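You operate a simulated robot arm through the tools that you are given. There is no shell and no other tool. Be economical: measure what you need, move in short steps, check, and stop when the job is done.

You are at the controls of a simulated robot arm. One attempt, no reset.

TASK
Press the lid on the teal box, latch it, and swap its pink label for the purple one.
Fine: The pink label goes on the black mat; latch before you peel.

Only the result counts: the job must be done as asked and must still hold three seconds after the hand-in. Knocking over, shifting, dropping, spilling or breaking anything else fails it. A push-on lid holds only when it is set on centred and level and pressed home; a screw cap is set on level and turned clockwise until tight.

THE ROBOT
A 6-joint arm with a two-finger parallel gripper, fixed in place. Base frame: the origin is at the foot of the arm, x ahead of it, y to its left, z up; the work surface is at about z = 0.8. Readings come in m, degrees, newtons and seconds.
With the tool pointing down near the work surface it reaches from about 0.26 to 0.68 m from the base axis. Its first joint turns from -66.0 to 66.0 degrees. Payload 2.9 kg.
The TCP is the grasp point between the finger pads, 0.03 m short of the fingertips. In the tool frame z runs along the fingers and y along their closing line. The gripper opens to 0.11 m. The fingers are 0.02 m wide and 0.01 m thick; the gripper's body (0.048 by 0.112 m) begins 0.055 m behind the TCP.
Orientation is that of the tool frame in the base frame, as [roll, pitch, yaw] about the fixed x, y, z axes, in that order (R = Rz(yaw) Ry(pitch) Rx(roll)). With the fingers straight down and closing along the base's y, the tool's x points along the base's -x, its y along +y and its z along -z.

THE INTERFACE
- The arm moves only by the tool step_arm. Its argument "motion" is a list of rows, each an object (a shift or turn left out is 0, a gripper value left out holds the last) with "angular": the turn, a rotation vector about the base's x, y, z in units of 45 degrees (1.0 is 45 degrees), a list of three; "travel": the shift along the base's x, y, z in units of 250 mm (1.0 is 250 mm), a list of three; "hand": the gripper command, from -1 (fully open) to 1 (shut), values between in proportion. In form: [{"angular": [wx, wy, wz], "travel": [tx, ty, tz], "hand": hand}, ...]. A call has 1 to 20 rows; each row is the pose to reach, as a shift and turn from the pose commanded when the call began. A call with a number of a shift or a turn outside -1 to 1 is refused whole. Each row takes 0.2 s and may step no farther than 0.05 m and 8.6 degrees from the row before; otherwise, or with a gripper value out of range, the whole call is refused. Where a pose cannot be reached the arm comes as near as it can. A force on the tool above 40 N (or 10 N above the force at the start of the call, whichever is more), or a blocked arm, ends the call early, and 0.2 s more pass. The fingers move at their own pace (about 0.108 m/s each) and stop on an object; they squeeze with about 41 N. The grip force told is the motor's: it shows also when the fingers shut on nothing. Time passes only in rows, and 0.2 s behind the last, so rows that repeat a pose let the fingers close. It gives the time, the measured TCP pose, the force on the tool (base axes), the opening and the grip force at its end, in the units of the frame above (readings bear some noise), with the torque about the TCP (base axes, N m) and any sound that the robot's microphone picked up.
- Cameras (640 x 400 px; columns grow to the right, rows downward): "scene" is fixed at [0.0903, 0.4449, 1.3924]; the picture's right is [-0.60, -0.80, 0.00], its down [-0.40, 0.30, -0.87] and it looks along [0.69, -0.52, -0.49] (base axes); focal length 258 px, centre (320, 200). "wrist" rides on the gripper at [0.072, 0.017, -0.103] in the tool frame; the picture's right is [-0.23, 0.97, 0.00], its down [-0.76, -0.18, -0.62] and it looks along [-0.61, -0.14, 0.78] (tool axes); focal length 222 px, centre (320, 200). There is no depth. A picture from a camera that has moved, and an enlarged one, comes with that camera's place and axes in the base frame and with its lens.
- capture(camera): a new picture of that camera. It takes no simulated time.
- close_up(camera, box): a new picture of the part [left, top, right, bottom] of that camera's present view, enlarged. It takes no simulated time.
- job_done(): hands the job in; it is judged then, once.

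Go step by step. Nothing tells you positions but the pictures and the camera data: compare them with the known pose of the tool, close in by small moves and look again before you grip or let go. The budget is 120 turns and 76 pictures, counting those below and the enlarged ones. Unless the task says otherwise, let go and move clear before handing in, and close with one line.

The tools are called after ">>>" by a JSON object that holds its "name" and its "arguments". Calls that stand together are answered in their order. step_arm: Moves the arm, as the interface text tells. Its arguments: {"type":"object","properties":{"motion":{"type":"array"}},"required":["motion"]} The other tools are called the same way: capture (camera) takes a picture; close_up (camera, box) takes an enlarged picture of a part of a camera's view; job_done () hands the job in.

At the start:

```text
clock: 0.0
tool_pos: [0.3844, -0.0518, 1.2432]
orientation: [179.9, 0.1, 180.0]
ft_force: [-0.5, -0.4, 0.2]
moment: [0.02, 0.01, -0.01]
width: 0.1101
grasp_force: 0.0
```

scene: 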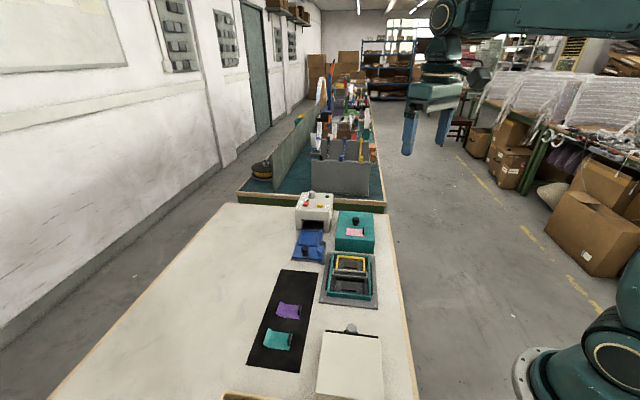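
wrist: 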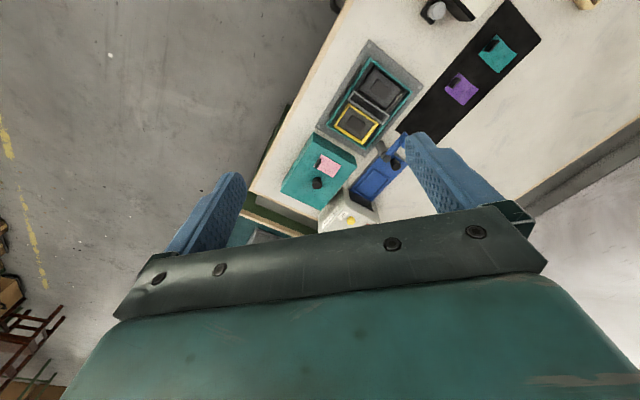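

I see a table with the box (teal, with contents), a teal lid with a pink label, a blue item, and a black mat with purple and teal labels. I'll enlarge the scene to see the details.

>>> {"name": "close_up", "arguments": {"camera": "scene", "box": [280, 180, 400, 310]}}

>>> {"name": "close_up", "arguments": {"camera": "scene", "box": [220, 260, 400, 400]}}

>>> {"name": "close_up", "arguments": {"camera": "wrist", "box": [240, 0, 560, 240]}}

```text
3.08 times, centred on (340, 245) of scene
camera zoom: at [0.0903, 0.4449, 1.3924], right [-0.6, -0.8, 0.0], down [-0.4, 0.3, -0.87], along [0.69, -0.52, -0.49], focal length 793 px, centre (258, 62)
```

zoom: 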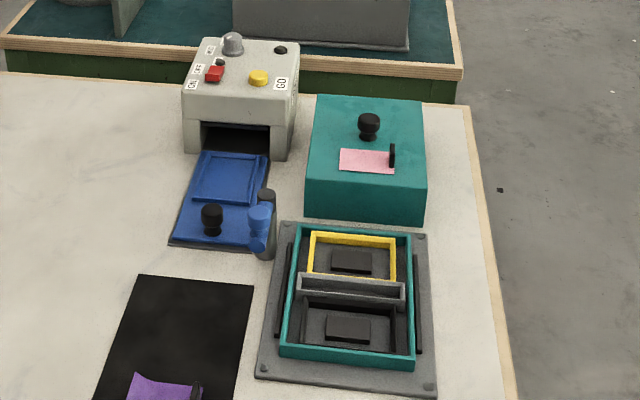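

```text
2.86 times, centred on (310, 330) of scene
camera zoom: at [0.0903, 0.4449, 1.3924], right [-0.6, -0.8, 0.0], down [-0.4, 0.3, -0.87], along [0.69, -0.52, -0.49], focal length 737 px, centre (349, -171)
```

zoom: 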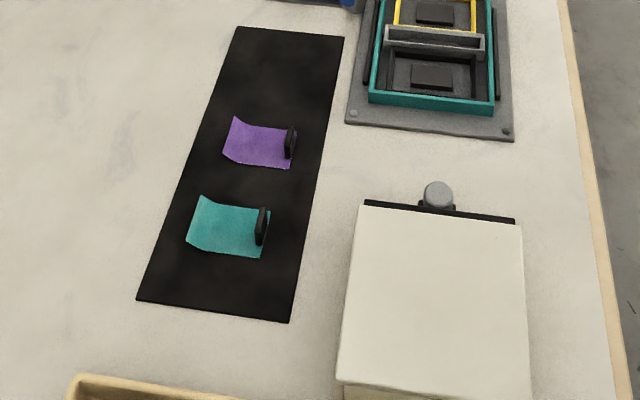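

```text
1.67 times, centred on (400, 120) of wrist
camera zoom: at [0.3121, -0.0358, 1.3471], right [0.23, 0.97, 0.0], down [0.76, -0.18, 0.62], along [0.61, -0.14, -0.78], focal length 370 px, centre (187, 333)
```

zoom: 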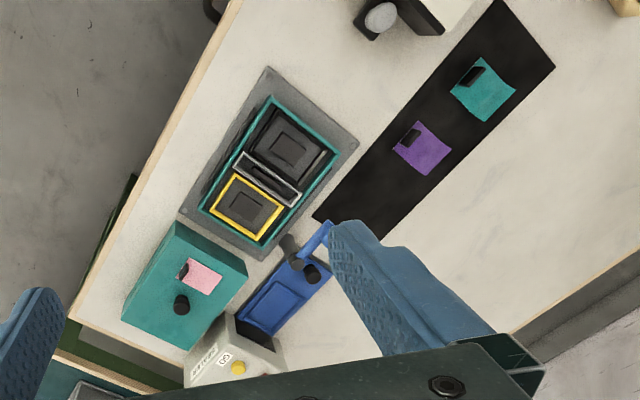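

The box seems to be near (0.465, 0.05) in a grey cradle, and the lid near (0.62, -0.12). I'll move so the wrist camera gets a closer look at the box.

>>> {"name": "step_arm", "arguments": {"motion": [{"travel": [-0.068, 0.104, -0.128]}, {"travel": [-0.136, 0.208, -0.256]}, {"travel": [-0.204, 0.312, -0.384]}, {"travel": [-0.272, 0.416, -0.512]}, {"travel": [-0.34, 0.52, -0.64]}, {"travel": [-0.34, 0.52, -0.64]}]}}

>>> {"name": "capture", "arguments": {"camera": "wrist"}}

```text
clock: 1.4
tool_pos: [0.3, 0.0784, 1.081]
orientation: [180.0, 0.0, -179.9]
ft_force: [-0.7, -0.1, 0.6]
moment: [0.05, -0.03, 0.04]
width: 0.11
grasp_force: 0.1
```

```text
70 pictures are left
camera wrist: at [0.2272, 0.0948, 1.1863], right [0.23, 0.97, 0.0], down [0.76, -0.18, 0.62], along [0.61, -0.14, -0.78], focal length 222 px, centre (320, 200)
```

wrist: 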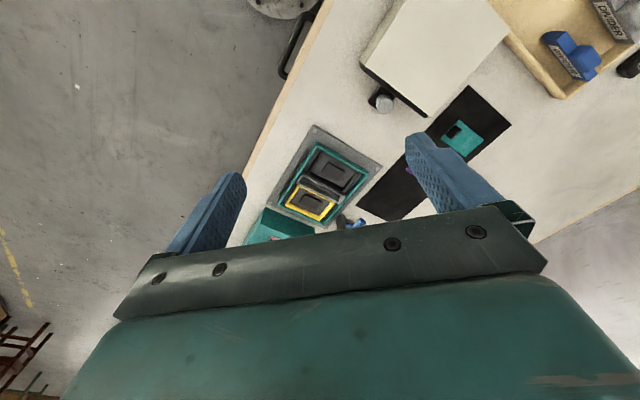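

The wrist view shows the box and lets me see a tray with labelled blue parts as well. I'll enlarge both.

>>> {"name": "close_up", "arguments": {"camera": "wrist", "box": [240, 110, 400, 240]}}

>>> {"name": "close_up", "arguments": {"camera": "wrist", "box": [340, 0, 640, 180]}}

```text
3.08 times, centred on (320, 175) of wrist
camera zoom: at [0.2272, 0.0948, 1.1863], right [0.23, 0.97, 0.0], down [0.76, -0.18, 0.62], along [0.61, -0.14, -0.78], focal length 684 px, centre (320, 277)
```

zoom: 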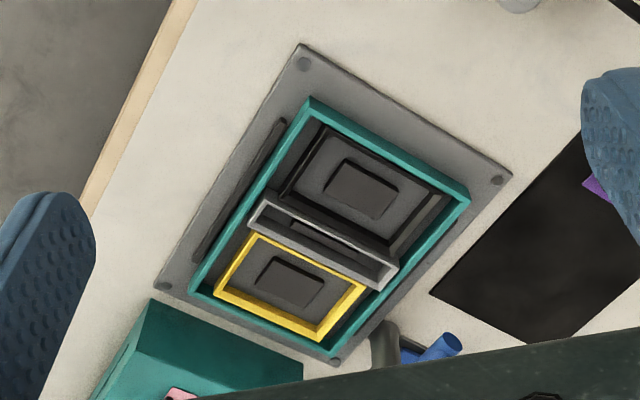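

```text
2.13 times, centred on (490, 90) of wrist
camera zoom: at [0.2272, 0.0948, 1.1863], right [0.23, 0.97, 0.0], down [0.76, -0.18, 0.62], along [0.61, -0.14, -0.78], focal length 474 px, centre (-43, 435)
```

zoom: 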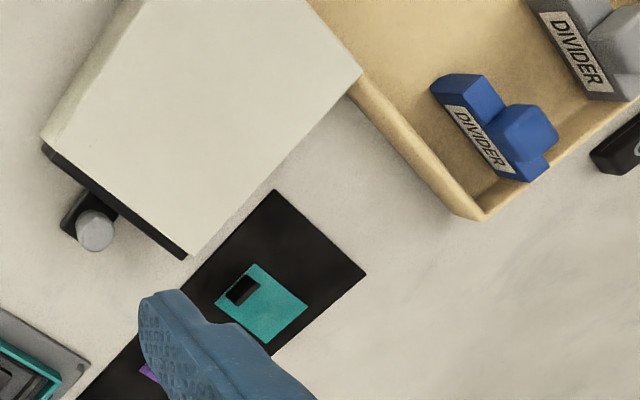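

The divider tray items look unrelated. Now a closer view of the lid and of the grey post with a blue lever next to the cradle, which may be the latch.

>>> {"name": "step_arm", "arguments": {"motion": [{"travel": [0.136, -0.1, -0.06]}, {"travel": [0.272, -0.2, -0.12]}, {"travel": [0.408, -0.28, -0.18]}, {"travel": [0.544, -0.36, -0.24]}, {"travel": [0.6, -0.36, -0.3]}, {"travel": [0.6, -0.36, -0.3]}]}}

>>> {"name": "capture", "arguments": {"camera": "wrist"}}

```text
clock: 2.8
tool_pos: [0.4499, -0.0123, 1.0066]
orientation: [-180.0, 0.0, -180.0]
ft_force: [-0.3, 0.0, 0.6]
moment: [0.01, -0.01, 0.01]
width: 0.1102
grasp_force: 0.0
```

```text
67 pictures are left
camera wrist: at [0.377, 0.0044, 1.1108], right [0.23, 0.97, 0.0], down [0.76, -0.18, 0.62], along [0.61, -0.14, -0.78], focal length 222 px, centre (320, 200)
```

wrist: 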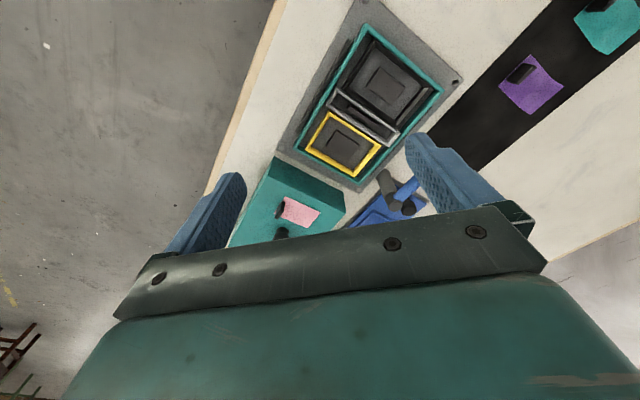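

I'll shift further forward to see the post and the lid fully.

>>> {"name": "step_arm", "arguments": {"motion": [{"travel": [0.18, 0, 0]}, {"travel": [0.36, 0, 0]}, {"travel": [0.4, 0, 0]}]}}

>>> {"name": "close_up", "arguments": {"camera": "wrist", "box": [200, 0, 480, 240]}}

>>> {"name": "close_up", "arguments": {"camera": "scene", "box": [290, 225, 350, 265]}}

```text
clock: 3.6
tool_pos: [0.5502, -0.0117, 1.0083]
orientation: [-180.0, -0.1, 180.0]
ft_force: [0.3, -0.8, -0.9]
moment: [0.0, 0.03, -0.02]
width: 0.1098
grasp_force: 0.2
```

```text
1.67 times, centred on (340, 120) of wrist
camera zoom: at [0.4777, 0.0048, 1.1115], right [0.23, 0.97, 0.0], down [0.76, -0.18, 0.62], along [0.61, -0.14, -0.78], focal length 370 px, centre (287, 333)
```

zoom: 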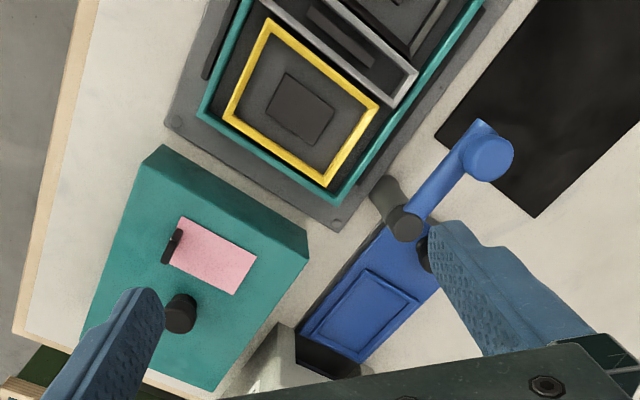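

```text
10.00 times, centred on (320, 245) of scene
camera zoom: at [0.0903, 0.4449, 1.3924], right [-0.6, -0.8, 0.0], down [-0.4, 0.3, -0.87], along [0.69, -0.52, -0.49], focal length 2578 px, centre (320, -250)
```

zoom: 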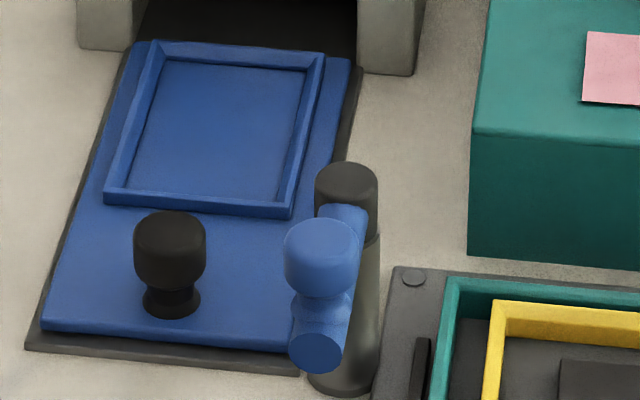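

The blue swing arm on the grey post beside the cradle corner looks like the latch: it pivots over the box. I'll zoom on the lid and post to measure.

>>> {"name": "close_up", "arguments": {"camera": "wrist", "box": [230, 70, 350, 240]}}

>>> {"name": "close_up", "arguments": {"camera": "wrist", "box": [260, 0, 440, 150]}}

>>> {"name": "close_up", "arguments": {"camera": "scene", "box": [310, 200, 390, 310]}}

```text
2.35 times, centred on (290, 155) of wrist
camera zoom: at [0.4777, 0.0048, 1.1115], right [0.23, 0.97, 0.0], down [0.76, -0.18, 0.62], along [0.61, -0.14, -0.78], focal length 523 px, centre (391, 306)
```

zoom: 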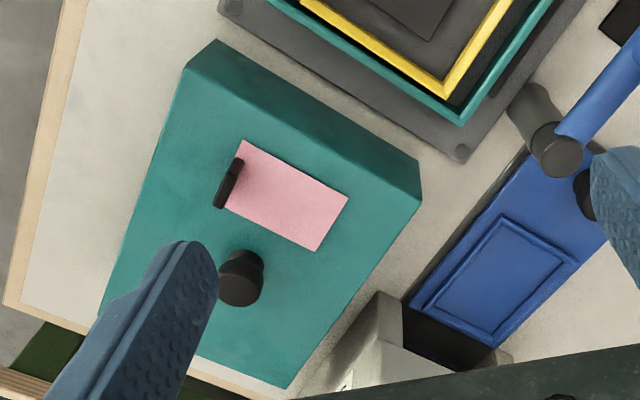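

```text
2.67 times, centred on (350, 75) of wrist
camera zoom: at [0.4777, 0.0048, 1.1115], right [0.23, 0.97, 0.0], down [0.76, -0.18, 0.62], along [0.61, -0.14, -0.78], focal length 592 px, centre (240, 533)
```

zoom: 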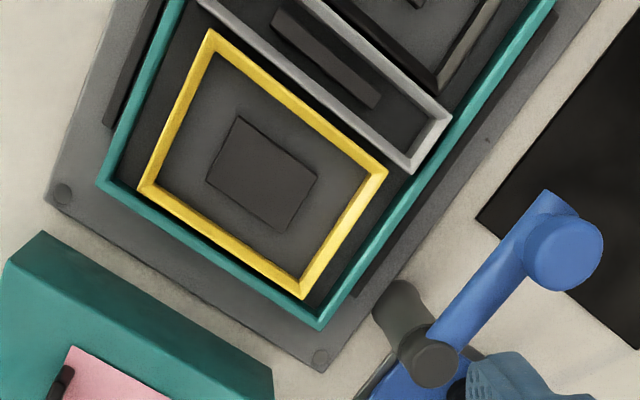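

```text
3.64 times, centred on (350, 255) of scene
camera zoom: at [0.0903, 0.4449, 1.3924], right [-0.6, -0.8, 0.0], down [-0.4, 0.3, -0.87], along [0.69, -0.52, -0.49], focal length 938 px, centre (211, 0)
```

zoom: 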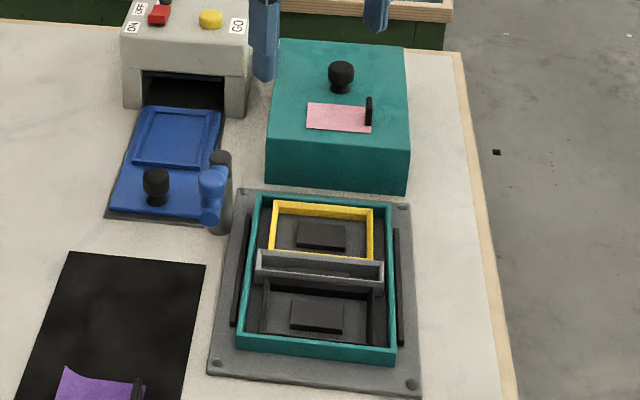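

The lid (about 0.131 × 0.178, top z ≈ 0.853, turned 45°) sits near (0.627, -0.120); the box centre is near (0.489, 0.033); the latch post is near (0.589, 0.060) with its arm swung away. I'll turn the gripper 45° and hover over the lid knob.

>>> {"name": "step_arm", "arguments": {"motion": [{"travel": [0.05, -0.07, 0], "angular": [0, 0, -0.17]}, {"travel": [0.1, -0.14, 0], "angular": [0, 0, -0.34]}, {"travel": [0.15, -0.21, 0], "angular": [0, 0, -0.51]}, {"travel": [0.2, -0.28, 0], "angular": [0, 0, -0.68]}, {"travel": [0.25, -0.36, 0], "angular": [0, 0, -0.85]}, {"travel": [0.308, -0.432, 0], "angular": [0, 0, -1]}, {"travel": [0.308, -0.432, 0], "angular": [0, 0, -1]}]}}

>>> {"name": "capture", "arguments": {"camera": "wrist"}}

>>> {"name": "capture", "arguments": {"camera": "scene"}}

```text
clock: 5.2
tool_pos: [0.6264, -0.1209, 1.0077]
orientation: [180.0, 0.1, 135.0]
ft_force: [-0.1, 0.0, 1.1]
moment: [0.02, 0.03, -0.01]
width: 0.11
grasp_force: 0.0
```

```text
61 pictures are left
camera wrist: at [0.5869, -0.0581, 1.1126], right [0.85, 0.53, 0.0], down [0.41, -0.66, 0.62], along [0.33, -0.53, -0.78], focal length 222 px, centre (320, 200)
```

wrist: 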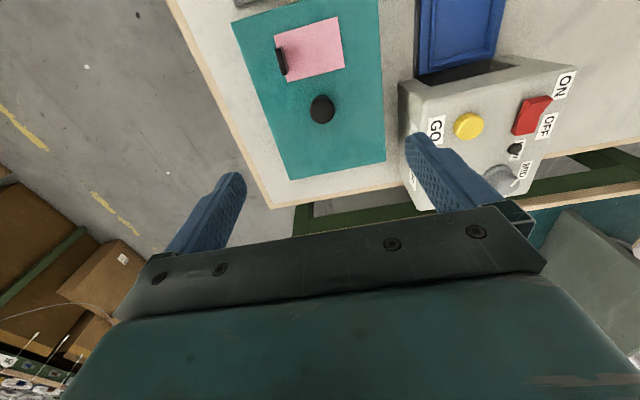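

```text
60 pictures are left
```

scene: 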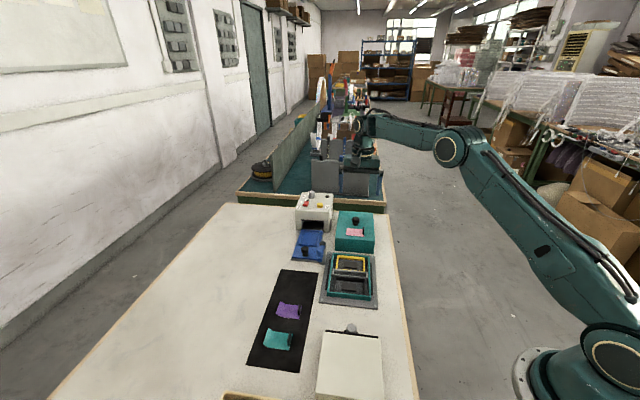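

The gripper hovers above the lid. I'll zoom in to locate knob and lid edges precisely.

>>> {"name": "close_up", "arguments": {"camera": "wrist", "box": [220, 0, 400, 190]}}

>>> {"name": "close_up", "arguments": {"camera": "scene", "box": [325, 200, 385, 260]}}

```text
2.11 times, centred on (310, 95) of wrist
camera zoom: at [0.5869, -0.0581, 1.1126], right [0.85, 0.53, 0.0], down [0.41, -0.66, 0.62], along [0.33, -0.53, -0.78], focal length 468 px, centre (341, 421)
```

zoom: 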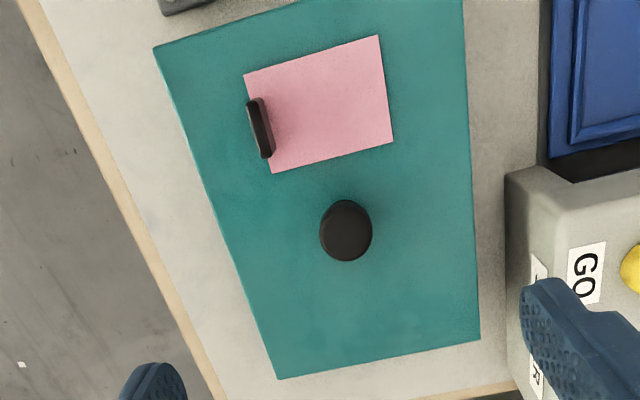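

```text
6.67 times, centred on (355, 230) of scene
camera zoom: at [0.0903, 0.4449, 1.3924], right [-0.6, -0.8, 0.0], down [-0.4, 0.3, -0.87], along [0.69, -0.52, -0.49], focal length 1719 px, centre (87, 0)
```

zoom: 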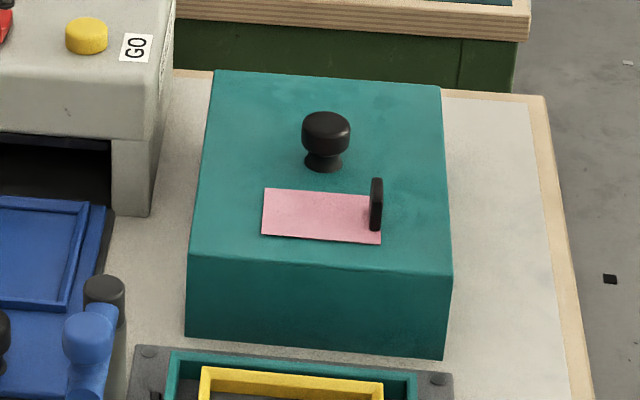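

The lid is centred about (0.626, -0.117), and the knob about (0.625, -0.116) with its top near 0.88. I'll descend part way and check alignment.

>>> {"name": "step_arm", "arguments": {"motion": [{"travel": [-0.002, 0.01, -0.15], "hand": -1}, {"travel": [-0.005, 0.019, -0.31], "hand": -0.4}, {"travel": [-0.005, 0.019, -0.31], "hand": -0.4}]}}

>>> {"name": "capture", "arguments": {"camera": "wrist"}}

>>> {"name": "close_up", "arguments": {"camera": "scene", "box": [325, 180, 385, 250]}}

```text
clock: 6.0
tool_pos: [0.6236, -0.1156, 0.9315]
orientation: [-180.0, -0.1, 135.0]
ft_force: [-0.3, 0.1, -0.2]
moment: [-0.01, -0.01, -0.01]
width: 0.0771
grasp_force: 0.0
```

```text
57 pictures are left
camera wrist: at [0.5851, -0.0522, 1.0357], right [0.85, 0.53, 0.0], down [0.41, -0.66, 0.62], along [0.33, -0.53, -0.78], focal length 222 px, centre (320, 200)
```

wrist: 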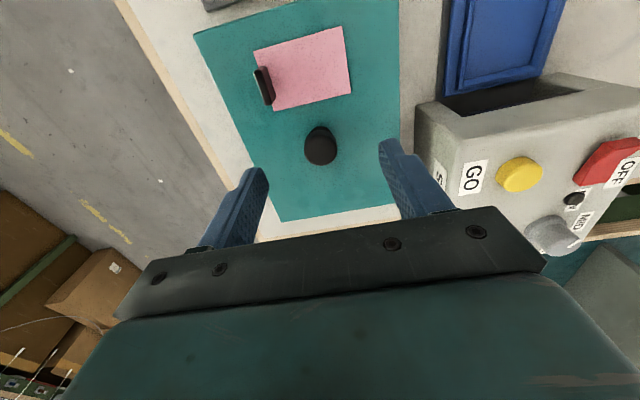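

```text
5.71 times, centred on (355, 215) of scene
camera zoom: at [0.0903, 0.4449, 1.3924], right [-0.6, -0.8, 0.0], down [-0.4, 0.3, -0.87], along [0.69, -0.52, -0.49], focal length 1473 px, centre (120, 114)
```

zoom: 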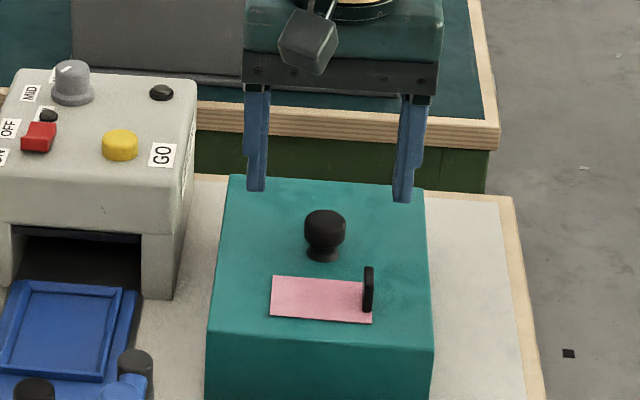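

Fingers straddle the knob; zooming to fine-check the offset.

>>> {"name": "close_up", "arguments": {"camera": "wrist", "box": [240, 80, 420, 240]}}

```text
2.50 times, centred on (330, 160) of wrist
camera zoom: at [0.5851, -0.0522, 1.0357], right [0.85, 0.53, 0.0], down [0.41, -0.66, 0.62], along [0.33, -0.53, -0.78], focal length 555 px, centre (295, 300)
```

zoom: 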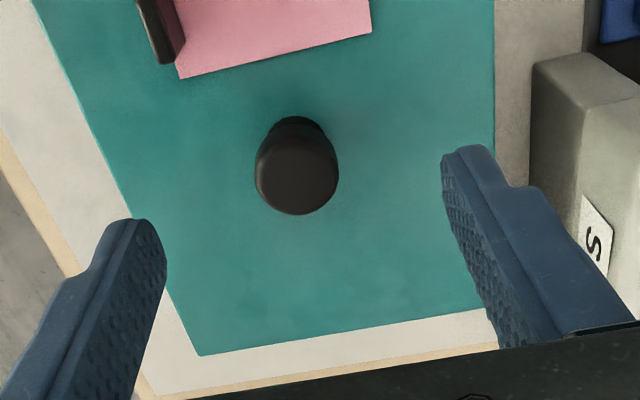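

The knob is right under the TCP. I'll descend so the tips are just above the lid top, then close.

>>> {"name": "step_arm", "arguments": {"motion": [{"travel": [0.003, 0, -0.08]}, {"travel": [0.005, 0, -0.168]}, {"travel": [0.005, 0, -0.168]}, {"travel": [0.005, 0, -0.168], "hand": 1}, {"travel": [0.005, 0, -0.168], "hand": 1}, {"travel": [0.005, 0, -0.168], "hand": 1}]}}

>>> {"name": "close_up", "arguments": {"camera": "scene", "box": [325, 180, 385, 250]}}

```text
clock: 7.4
tool_pos: [0.6261, -0.1151, 0.8906]
orientation: [-179.9, 0.0, 135.0]
ft_force: [-0.4, 0.2, -1.5]
moment: [-0.02, -0.05, 0.01]
width: 0.0248
grasp_force: 40.8
```

```text
5.71 times, centred on (355, 215) of scene
camera zoom: at [0.0903, 0.4449, 1.3924], right [-0.6, -0.8, 0.0], down [-0.4, 0.3, -0.87], along [0.69, -0.52, -0.49], focal length 1473 px, centre (120, 114)
```

zoom: 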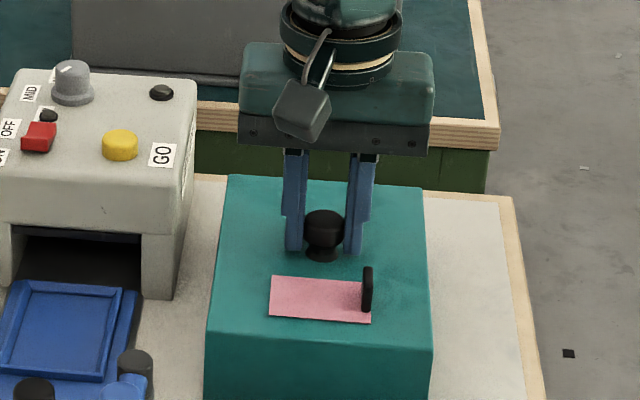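

Gripped the knob (25 mm). Lifting the lid straight up in stages.

>>> {"name": "step_arm", "arguments": {"motion": [{"travel": [0, 0, 0.04]}, {"travel": [0, 0, 0.12]}, {"travel": [0, 0, 0.24]}, {"travel": [0, 0, 0.36]}, {"travel": [0, 0, 0.48]}, {"travel": [0, 0, 0.48]}]}}

>>> {"name": "capture", "arguments": {"camera": "scene"}}

>>> {"name": "capture", "arguments": {"camera": "wrist"}}

```text
clock: 8.8
tool_pos: [0.6268, -0.1172, 1.0094]
orientation: [180.0, 0.0, 135.0]
ft_force: [-0.6, -0.7, -0.6]
moment: [-0.01, 0.02, -0.01]
width: 0.0247
grasp_force: 40.4
```

```text
53 pictures are left
```

scene: 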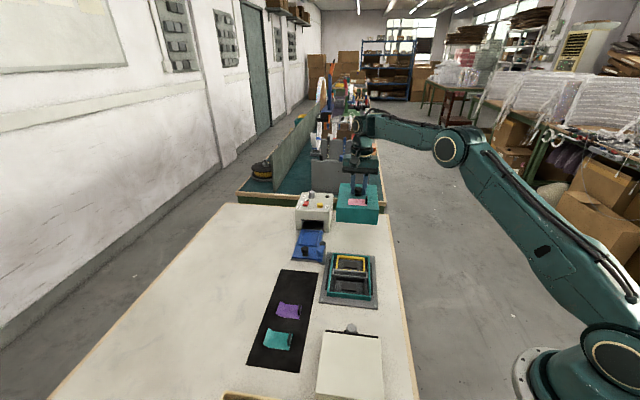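

```text
52 pictures are left
camera wrist: at [0.5871, -0.0539, 1.1129], right [0.85, 0.53, 0.0], down [0.41, -0.66, 0.62], along [0.33, -0.53, -0.78], focal length 222 px, centre (320, 200)
```

wrist: 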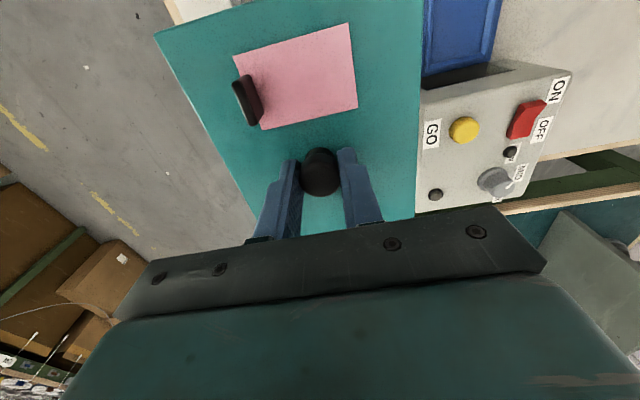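

Lid is held. Before moving over the box, I take a precise scene zoom of the box rim as reference.

>>> {"name": "close_up", "arguments": {"camera": "scene", "box": [315, 245, 385, 310]}}

```text
6.15 times, centred on (350, 278) of scene
camera zoom: at [0.0903, 0.4449, 1.3924], right [-0.6, -0.8, 0.0], down [-0.4, 0.3, -0.87], along [0.69, -0.52, -0.49], focal length 1587 px, centre (135, -277)
```

zoom: 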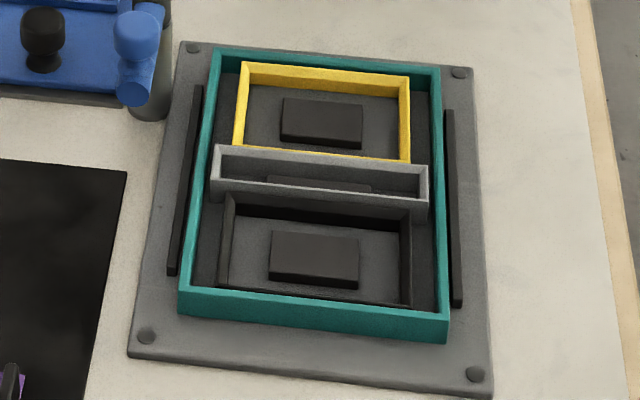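

Now carrying the lid at this height to above the box (estimated centre (0.487, 0.036)).

>>> {"name": "step_arm", "arguments": {"motion": [{"travel": [-0.06, 0.066, 0.02]}, {"travel": [-0.15, 0.164, 0.02]}, {"travel": [-0.25, 0.273, 0.02]}, {"travel": [-0.35, 0.382, 0.02]}, {"travel": [-0.45, 0.491, 0.02]}, {"travel": [-0.53, 0.58, 0.02]}, {"travel": [-0.561, 0.612, 0.02]}, {"travel": [-0.561, 0.612, 0.02]}, {"travel": [-0.561, 0.612, -0.1]}, {"travel": [-0.561, 0.612, -0.2]}, {"travel": [-0.561, 0.612, -0.22]}, {"travel": [-0.561, 0.612, -0.22]}]}}

>>> {"name": "close_up", "arguments": {"camera": "scene", "box": [305, 225, 395, 315]}}

>>> {"name": "capture", "arguments": {"camera": "wrist"}}

```text
clock: 11.4
tool_pos: [0.4846, 0.0379, 0.9524]
orientation: [180.0, 0.0, 135.0]
ft_force: [0.2, 0.4, -0.4]
moment: [-0.03, -0.01, 0.0]
width: 0.0248
grasp_force: 41.7
```

```text
4.44 times, centred on (350, 270) of scene
camera zoom: at [0.0903, 0.4449, 1.3924], right [-0.6, -0.8, 0.0], down [-0.4, 0.3, -0.87], along [0.69, -0.52, -0.49], focal length 1146 px, centre (187, -111)
```

zoom: 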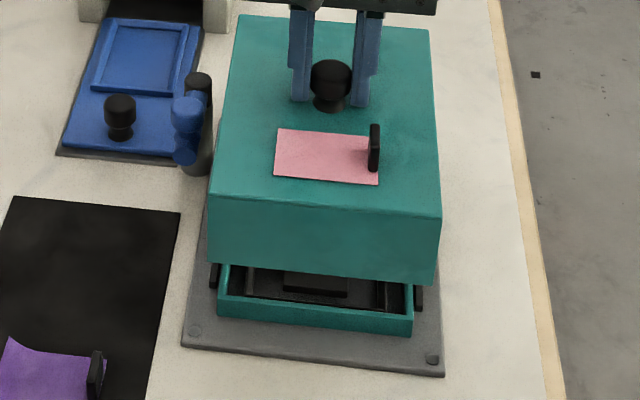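

```text
49 pictures are left
camera wrist: at [0.4456, 0.1009, 1.0565], right [0.85, 0.53, 0.0], down [0.41, -0.66, 0.62], along [0.33, -0.53, -0.78], focal length 222 px, centre (320, 200)
```

wrist: 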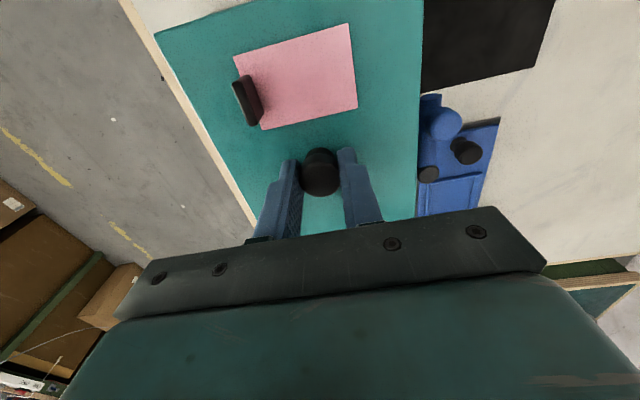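

The lid hovers about 40 mm above the box; comparison in scene gives a needed shift of about +2.5 mm in x. I'll correct and lower to just above the rim.

>>> {"name": "step_arm", "arguments": {"motion": [{"travel": [0.01, -0.002, -0.04]}, {"travel": [0.01, -0.002, -0.09]}, {"travel": [0.01, -0.002, -0.12]}, {"travel": [0.01, -0.002, -0.12]}]}}

>>> {"name": "close_up", "arguments": {"camera": "scene", "box": [305, 230, 385, 310]}}

```text
clock: 12.4
tool_pos: [0.4881, 0.0368, 0.9227]
orientation: [-180.0, 0.0, 135.1]
ft_force: [-0.2, 0.6, -0.6]
moment: [-0.03, 0.0, 0.02]
width: 0.0246
grasp_force: 41.3
```

```text
5.00 times, centred on (345, 270) of scene
camera zoom: at [0.0903, 0.4449, 1.3924], right [-0.6, -0.8, 0.0], down [-0.4, 0.3, -0.87], along [0.69, -0.52, -0.49], focal length 1289 px, centre (195, -150)
```

zoom: 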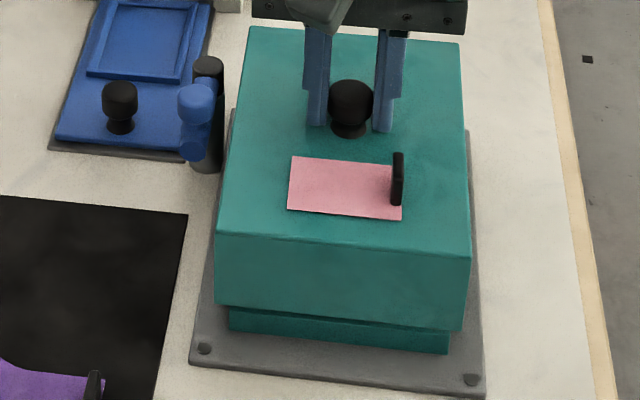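

Overhang looks even on both sides (lid and box centres agree to about 1 mm). I lower gently to the rim, watching force.

>>> {"name": "step_arm", "arguments": {"motion": [{"travel": [0, 0, -0.012]}, {"travel": [0, 0, -0.024]}, {"travel": [0, 0, -0.036]}, {"travel": [0, 0, -0.048]}, {"travel": [0, 0, -0.06]}, {"travel": [0, 0, -0.06]}]}}

>>> {"name": "close_up", "arguments": {"camera": "scene", "box": [305, 230, 385, 310]}}

```text
clock: 13.8
tool_pos: [0.4888, 0.0374, 0.9078]
orientation: [179.9, 0.0, 135.0]
ft_force: [0.1, 0.2, -0.9]
moment: [-0.01, -0.03, -0.02]
width: 0.0246
grasp_force: 41.0
```

```text
5.00 times, centred on (345, 270) of scene
camera zoom: at [0.0903, 0.4449, 1.3924], right [-0.6, -0.8, 0.0], down [-0.4, 0.3, -0.87], along [0.69, -0.52, -0.49], focal length 1289 px, centre (195, -150)
```

zoom: 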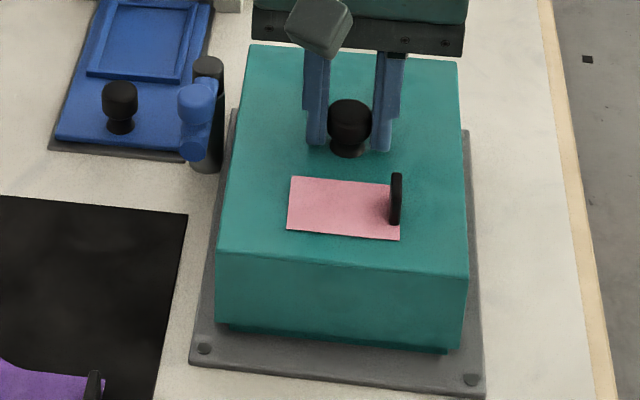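

The lid has passed the rim with no contact force, so it is sliding over the box. Continue down.

>>> {"name": "step_arm", "arguments": {"motion": [{"travel": [0, 0, -0.01]}, {"travel": [0, 0, -0.02]}, {"travel": [0, 0, -0.03]}, {"travel": [0, 0, -0.04]}, {"travel": [0, 0, -0.05]}, {"travel": [0, 0, -0.06]}, {"travel": [0, 0, -0.07]}, {"travel": [0, 0, -0.08]}]}}

>>> {"name": "close_up", "arguments": {"camera": "scene", "box": [305, 230, 385, 310]}}

```text
clock: 15.5
tool_pos: [0.4895, 0.0364, 0.8946]
orientation: [180.0, 0.1, 135.0]
ft_force: [-4.6, -1.1, 6.9]
moment: [-0.07, 0.21, 0.0]
width: 0.0246
grasp_force: 40.9
stopped in row 8: the force on the tool passed its limit at 48 N (the readings are from after the stop); the commanded pose is now the measured one
```

```text
5.00 times, centred on (345, 270) of scene
camera zoom: at [0.09, 0.4449, 1.3924], right [-0.6, -0.8, 0.0], down [-0.4, 0.3, -0.87], along [0.69, -0.52, -0.49], focal length 1289 px, centre (195, -150)
```

zoom: 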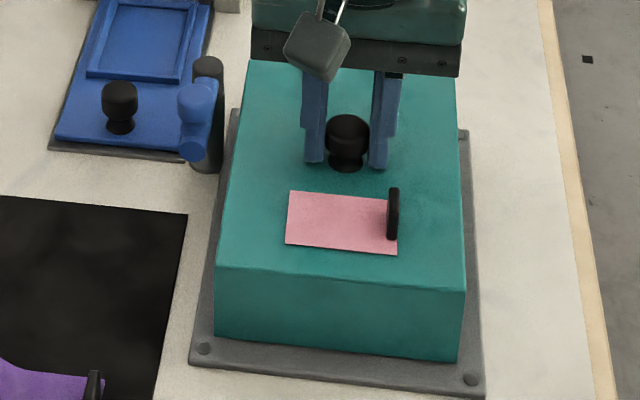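

The lid seems to be down on the plate after a 48 N peak. I'll press again slightly to see whether it is home.

>>> {"name": "step_arm", "arguments": {"motion": [{"travel": [-0.004, 0, -0.004]}, {"travel": [-0.004, 0, -0.012]}, {"travel": [-0.004, 0, -0.02]}, {"travel": [-0.004, 0, -0.028]}, {"travel": [-0.004, 0, -0.036]}, {"travel": [-0.004, 0, -0.044]}]}}

```text
clock: 16.1
tool_pos: [0.4891, 0.0378, 0.8937]
orientation: [179.7, 0.3, 134.9]
ft_force: [-5.1, -1.6, 8.1]
moment: [-0.1, 0.22, -0.04]
width: 0.0248
grasp_force: 41.7
stopped in row 3: the force on the tool passed its limit at 44 N (the readings are from after the stop); the commanded pose is now the measured one
```

It's firm with no further travel. Release the knob and lift clear to inspect the seating.

>>> {"name": "step_arm", "arguments": {"motion": [{"travel": [0, 0, 0.002]}, {"hand": 0.1, "travel": [0, 0, 0.004]}, {"hand": 0.1, "travel": [0, 0, 0.004]}, {"hand": 0.1, "travel": [0, 0, 0.1]}, {"hand": 0.1, "travel": [0, 0, 0.25]}, {"hand": 0.1, "travel": [0, 0, 0.4]}, {"hand": 0.1, "travel": [0, 0, 0.4]}]}}

>>> {"name": "close_up", "arguments": {"camera": "scene", "box": [300, 230, 390, 310]}}

>>> {"name": "capture", "arguments": {"camera": "wrist"}}

```text
clock: 17.7
tool_pos: [0.4894, 0.0369, 0.995]
orientation: [179.6, 0.4, 135.0]
ft_force: [-0.6, -0.4, -1.0]
moment: [-0.02, 0.0, -0.02]
width: 0.0491
grasp_force: 0.1
```

```text
5.00 times, centred on (345, 270) of scene
camera zoom: at [0.0902, 0.4449, 1.3924], right [-0.6, -0.8, 0.0], down [-0.4, 0.3, -0.87], along [0.69, -0.52, -0.49], focal length 1289 px, centre (195, -150)
```

zoom: 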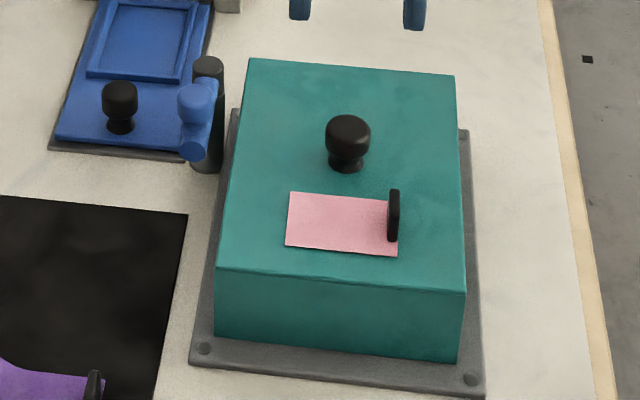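

```text
44 pictures are left
camera wrist: at [0.4497, 0.0993, 1.0981], right [0.85, 0.53, 0.01], down [0.41, -0.66, 0.63], along [0.34, -0.53, -0.78], focal length 222 px, centre (320, 200)
```

wrist: 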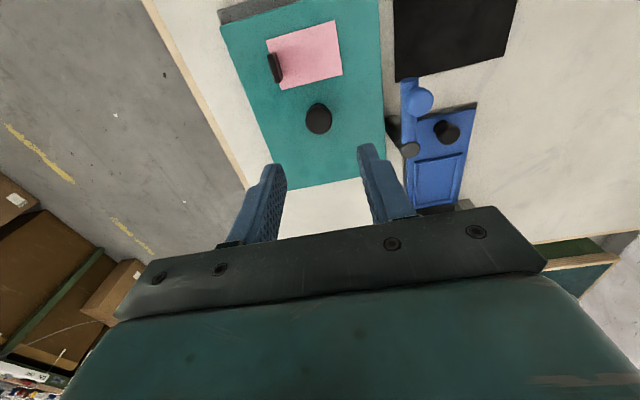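

Checking for any gap between the lid's lower edge and the plate, and the latch geometry.

>>> {"name": "close_up", "arguments": {"camera": "scene", "box": [325, 275, 385, 312]}}

>>> {"name": "close_up", "arguments": {"camera": "wrist", "box": [340, 60, 480, 180]}}

```text
10.67 times, centred on (355, 294) of scene
camera zoom: at [0.0902, 0.4449, 1.3924], right [-0.6, -0.8, 0.0], down [-0.4, 0.3, -0.87], along [0.69, -0.52, -0.49], focal length 2750 px, centre (-53, -797)
```

zoom: 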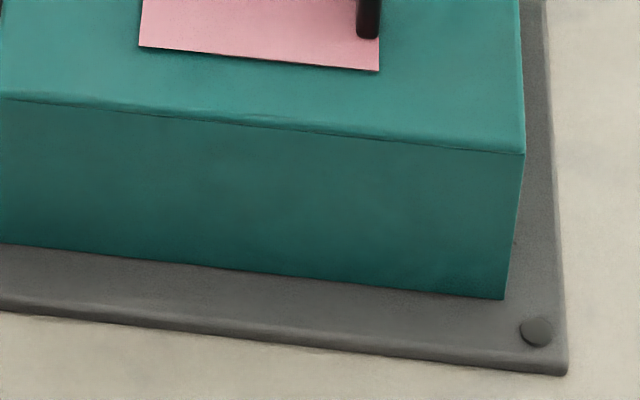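

```text
3.33 times, centred on (410, 120) of wrist
camera zoom: at [0.4497, 0.0993, 1.0981], right [0.85, 0.53, 0.01], down [0.41, -0.66, 0.63], along [0.34, -0.53, -0.78], focal length 740 px, centre (20, 467)
```

zoom: 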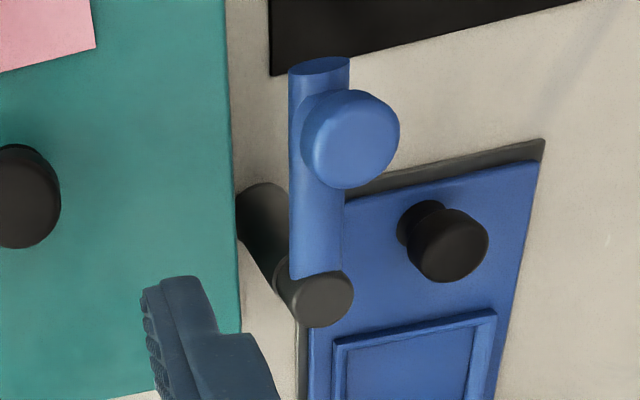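

The lid is seated flush and level on the plate. Now the latch: knob at about (0.550, 0.099), pivot (0.589, 0.060). I'll hover over its knob to check.

>>> {"name": "step_arm", "arguments": {"motion": [{"travel": [0.08, 0.08, 0], "angular": [0, 0.0126, 0]}, {"travel": [0.16, 0.17, -0.04], "angular": [0, 0.0126, 0]}, {"travel": [0.241, 0.25, -0.12], "angular": [0, 0.0126, 0]}, {"travel": [0.241, 0.25, -0.16], "angular": [0, 0.0126, 0]}, {"travel": [0.241, 0.25, -0.16], "angular": [0, 0.0126, 0]}]}}

>>> {"name": "close_up", "arguments": {"camera": "wrist", "box": [200, 60, 440, 240]}}

>>> {"name": "close_up", "arguments": {"camera": "scene", "box": [290, 210, 370, 270]}}

```text
clock: 18.9
tool_pos: [0.5503, 0.0996, 0.9539]
orientation: [-179.9, -0.1, 135.0]
ft_force: [0.0, 0.3, -1.2]
moment: [0.01, 0.01, -0.03]
width: 0.0494
grasp_force: 0.1
```

```text
2.22 times, centred on (320, 150) of wrist
camera zoom: at [0.5113, 0.1625, 1.0573], right [0.85, 0.53, 0.0], down [0.41, -0.66, 0.62], along [0.33, -0.53, -0.78], focal length 494 px, centre (320, 311)
```

zoom: 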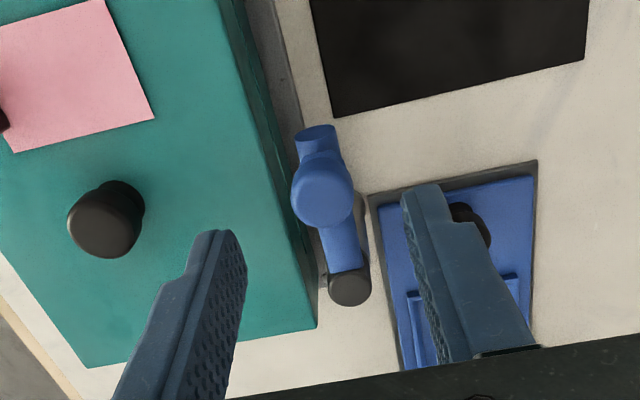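

```text
6.67 times, centred on (330, 240) of scene
camera zoom: at [0.0903, 0.4449, 1.3924], right [-0.6, -0.8, 0.0], down [-0.4, 0.3, -0.87], along [0.69, -0.52, -0.49], focal length 1719 px, centre (253, -67)
```

zoom: 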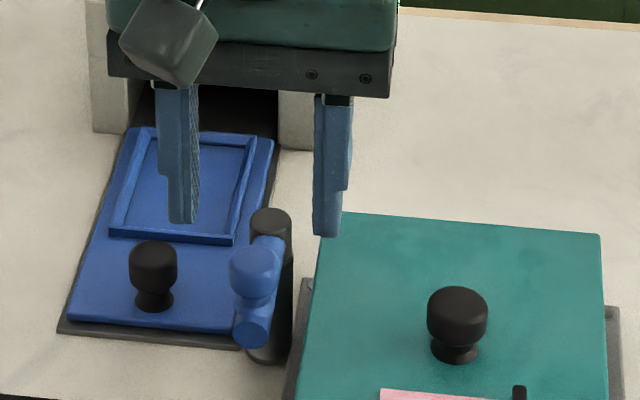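

The latch knob is right below. I'll lower to straddle it, close loosely (~28 mm).

>>> {"name": "step_arm", "arguments": {"motion": [{"travel": [0, 0.002, -0.1]}, {"travel": [0, 0.002, -0.192]}, {"travel": [0, 0.002, -0.192], "hand": 0.47}, {"travel": [0, 0.002, -0.192], "hand": 0.47}, {"travel": [0, 0.002, -0.192], "hand": 0.47}]}}

>>> {"name": "close_up", "arguments": {"camera": "wrist", "box": [220, 80, 420, 240]}}

>>> {"name": "close_up", "arguments": {"camera": "scene", "box": [290, 210, 370, 270]}}

```text
clock: 20.1
tool_pos: [0.5509, 0.0985, 0.9048]
orientation: [-180.0, 0.0, 135.0]
ft_force: [-0.5, 0.0, 0.1]
moment: [0.0, -0.02, -0.05]
width: 0.0288
grasp_force: 0.1
```

```text
2.50 times, centred on (320, 160) of wrist
camera zoom: at [0.512, 0.1622, 1.0079], right [0.85, 0.53, 0.0], down [0.41, -0.66, 0.62], along [0.33, -0.53, -0.78], focal length 555 px, centre (320, 300)
```

zoom: 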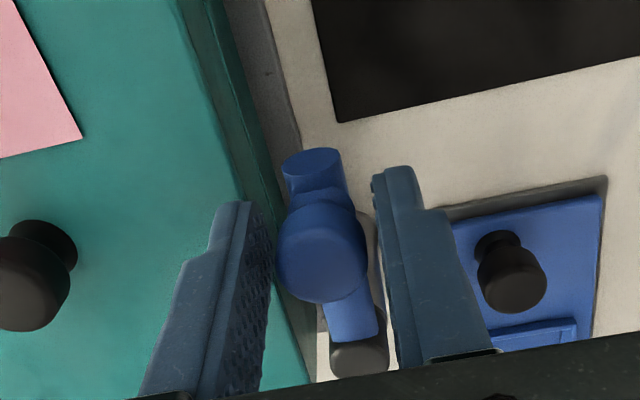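

```text
6.67 times, centred on (330, 240) of scene
camera zoom: at [0.0903, 0.4449, 1.3924], right [-0.6, -0.8, 0.0], down [-0.4, 0.3, -0.87], along [0.69, -0.52, -0.49], focal length 1719 px, centre (253, -67)
```

zoom: 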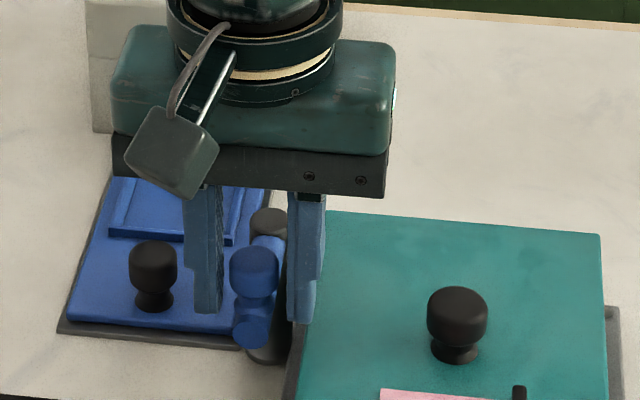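

Fingers straddle the latch knob without touching. Now swing it along its arc, the first 45° toward the lid.

>>> {"name": "step_arm", "arguments": {"motion": [{"travel": [-0.0188, -0.0212, 0], "angular": [0, 0, 0.1667]}, {"travel": [-0.0348, -0.0448, 0], "angular": [0, 0, 0.3333]}, {"travel": [-0.0472, -0.07, 0], "angular": [0, 0, 0.5]}, {"travel": [-0.0564, -0.0968, 0], "angular": [0, 0, 0.6667]}, {"travel": [-0.0624, -0.1244, 0], "angular": [0, 0, 0.8333]}, {"travel": [-0.0644, -0.1528, 0], "angular": [0, 0, 1]}, {"travel": [-0.0644, -0.1528, 0], "angular": [0, 0, 1]}]}}

>>> {"name": "close_up", "arguments": {"camera": "scene", "box": [290, 210, 390, 290]}}

```text
clock: 21.7
tool_pos: [0.5353, 0.0613, 0.9063]
orientation: [-179.9, -0.1, -179.9]
ft_force: [-0.3, 0.2, -0.8]
moment: [0.02, 0.01, 0.0]
width: 0.0292
grasp_force: 0.1
```

```text
5.00 times, centred on (340, 250) of scene
camera zoom: at [0.0903, 0.4449, 1.3924], right [-0.6, -0.8, 0.0], down [-0.4, 0.3, -0.87], along [0.69, -0.52, -0.49], focal length 1289 px, centre (220, -50)
```

zoom: 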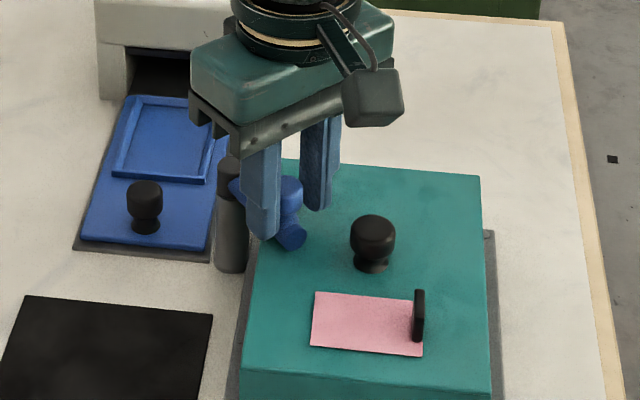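

The arm swings freely over the lid. Continue the second 45°.

>>> {"name": "step_arm", "arguments": {"motion": [{"travel": [0.0016, -0.0284, 0], "angular": [0, 0, 0.1667]}, {"travel": [0.0068, -0.056, 0], "angular": [0, 0, 0.3333]}, {"travel": [0.0156, -0.0828, 0], "angular": [0, 0, 0.5]}, {"travel": [0.028, -0.1084, 0], "angular": [0, 0, 0.6667]}, {"travel": [0.0436, -0.132, 0], "angular": [0, 0, 0.8333]}, {"travel": [0.062, -0.1532, 0], "angular": [0, 0, 1]}, {"travel": [0.062, -0.1532, 0], "angular": [0, 0, 1]}]}}

>>> {"name": "close_up", "arguments": {"camera": "scene", "box": [290, 210, 390, 290]}}

```text
clock: 23.3
tool_pos: [0.548, 0.0231, 0.9064]
orientation: [-180.0, -0.1, -134.9]
ft_force: [-0.5, 0.6, -0.4]
moment: [0.0, 0.0, 0.03]
width: 0.0295
grasp_force: 0.2
```

```text
5.00 times, centred on (340, 250) of scene
camera zoom: at [0.0903, 0.4449, 1.3924], right [-0.6, -0.8, 0.0], down [-0.4, 0.3, -0.87], along [0.69, -0.52, -0.49], focal length 1289 px, centre (220, -50)
```

zoom: 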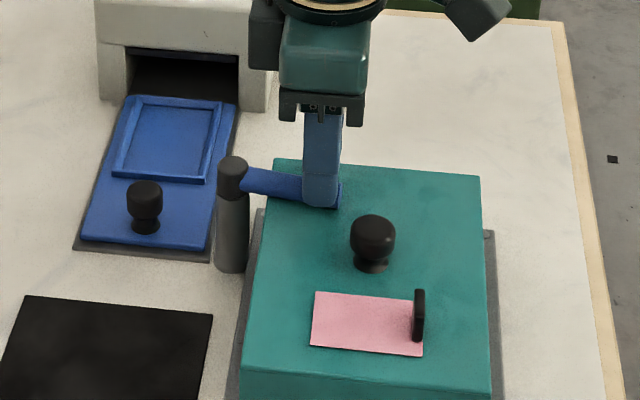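

No stop or click so far at about 90°. I'll push a few degrees more to feel for a stop.

>>> {"name": "step_arm", "arguments": {"motion": [{"travel": [0.0052, -0.0056, 0], "angular": [0, 0, 0.044]}, {"travel": [0.0104, -0.0112, 0], "angular": [0, 0, 0.089]}, {"travel": [0.0162, -0.0164, 0], "angular": [0, 0, 0.133]}, {"travel": [0.022, -0.0216, 0], "angular": [0, 0, 0.178]}, {"travel": [0.022, -0.0216, 0], "angular": [0, 0, 0.178]}]}}

>>> {"name": "close_up", "arguments": {"camera": "scene", "box": [310, 210, 370, 270]}}

>>> {"name": "capture", "arguments": {"camera": "wrist"}}

```text
clock: 24.5
tool_pos: [0.5551, 0.0191, 0.9047]
orientation: [179.9, -0.2, -127.0]
ft_force: [-3.5, 6.2, 0.6]
moment: [0.01, 0.04, -0.01]
width: 0.0327
grasp_force: 3.7
```

```text
6.67 times, centred on (340, 240) of scene
camera zoom: at [0.0901, 0.4451, 1.3923], right [-0.6, -0.8, 0.0], down [-0.4, 0.3, -0.87], along [0.69, -0.52, -0.49], focal length 1719 px, centre (187, -67)
```

zoom: 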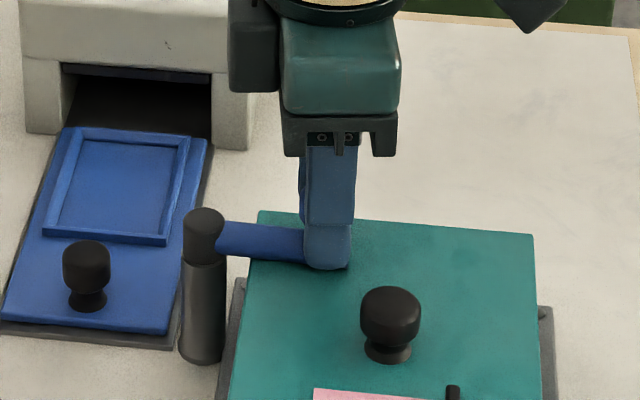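

```text
34 pictures are left
camera wrist: at [0.4974, -0.0292, 1.0096], right [-0.64, 0.77, 0.0], down [0.6, 0.5, 0.62], along [0.48, 0.4, -0.78], focal length 222 px, centre (320, 200)
```

wrist: 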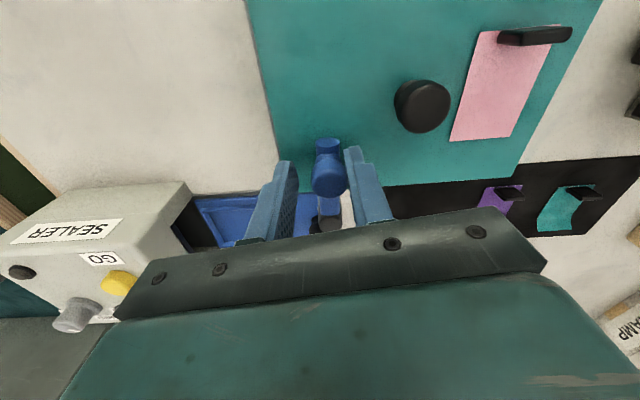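

There is now resistance (~7 N) at about 90°, likely the stop. One more small push to confirm.

>>> {"name": "step_arm", "arguments": {"motion": [{"travel": [0.006, -0.006, 0]}, {"travel": [0.012, -0.012, 0]}, {"travel": [0.012, -0.012, 0]}]}}

```text
clock: 25.3
tool_pos: [0.5567, 0.0159, 0.9062]
orientation: [179.8, -0.2, -127.0]
ft_force: [-16.1, 13.2, 3.6]
moment: [-0.13, 0.29, 0.07]
width: 0.0395
grasp_force: 10.5
```

That's a hard stop: the latch is fully over the lid. Back off, open and lift clear.

>>> {"name": "step_arm", "arguments": {"motion": [{"travel": [-0.012, 0.012, 0], "hand": 0.3}, {"travel": [-0.02, 0.02, 0], "hand": 0.1}, {"travel": [-0.02, 0.02, 0.05], "hand": 0.1}, {"travel": [-0.02, 0.02, 0.2], "hand": 0.1}, {"travel": [-0.02, 0.02, 0.36], "hand": 0.1}, {"travel": [-0.02, 0.02, 0.36], "hand": 0.1}]}}

>>> {"name": "close_up", "arguments": {"camera": "scene", "box": [260, 215, 390, 310]}}

```text
clock: 26.7
tool_pos: [0.5529, 0.0188, 0.9935]
orientation: [-179.9, -0.1, -127.0]
ft_force: [-0.3, -0.4, -1.1]
moment: [0.0, 0.04, 0.01]
width: 0.0495
grasp_force: 0.1
```

```text
4.21 times, centred on (325, 262) of scene
camera zoom: at [0.0903, 0.4449, 1.3924], right [-0.6, -0.8, 0.0], down [-0.4, 0.3, -0.87], along [0.69, -0.52, -0.49], focal length 1086 px, centre (299, -63)
```

zoom: 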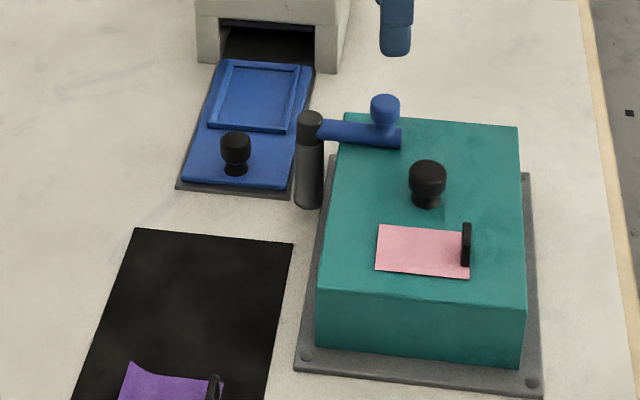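

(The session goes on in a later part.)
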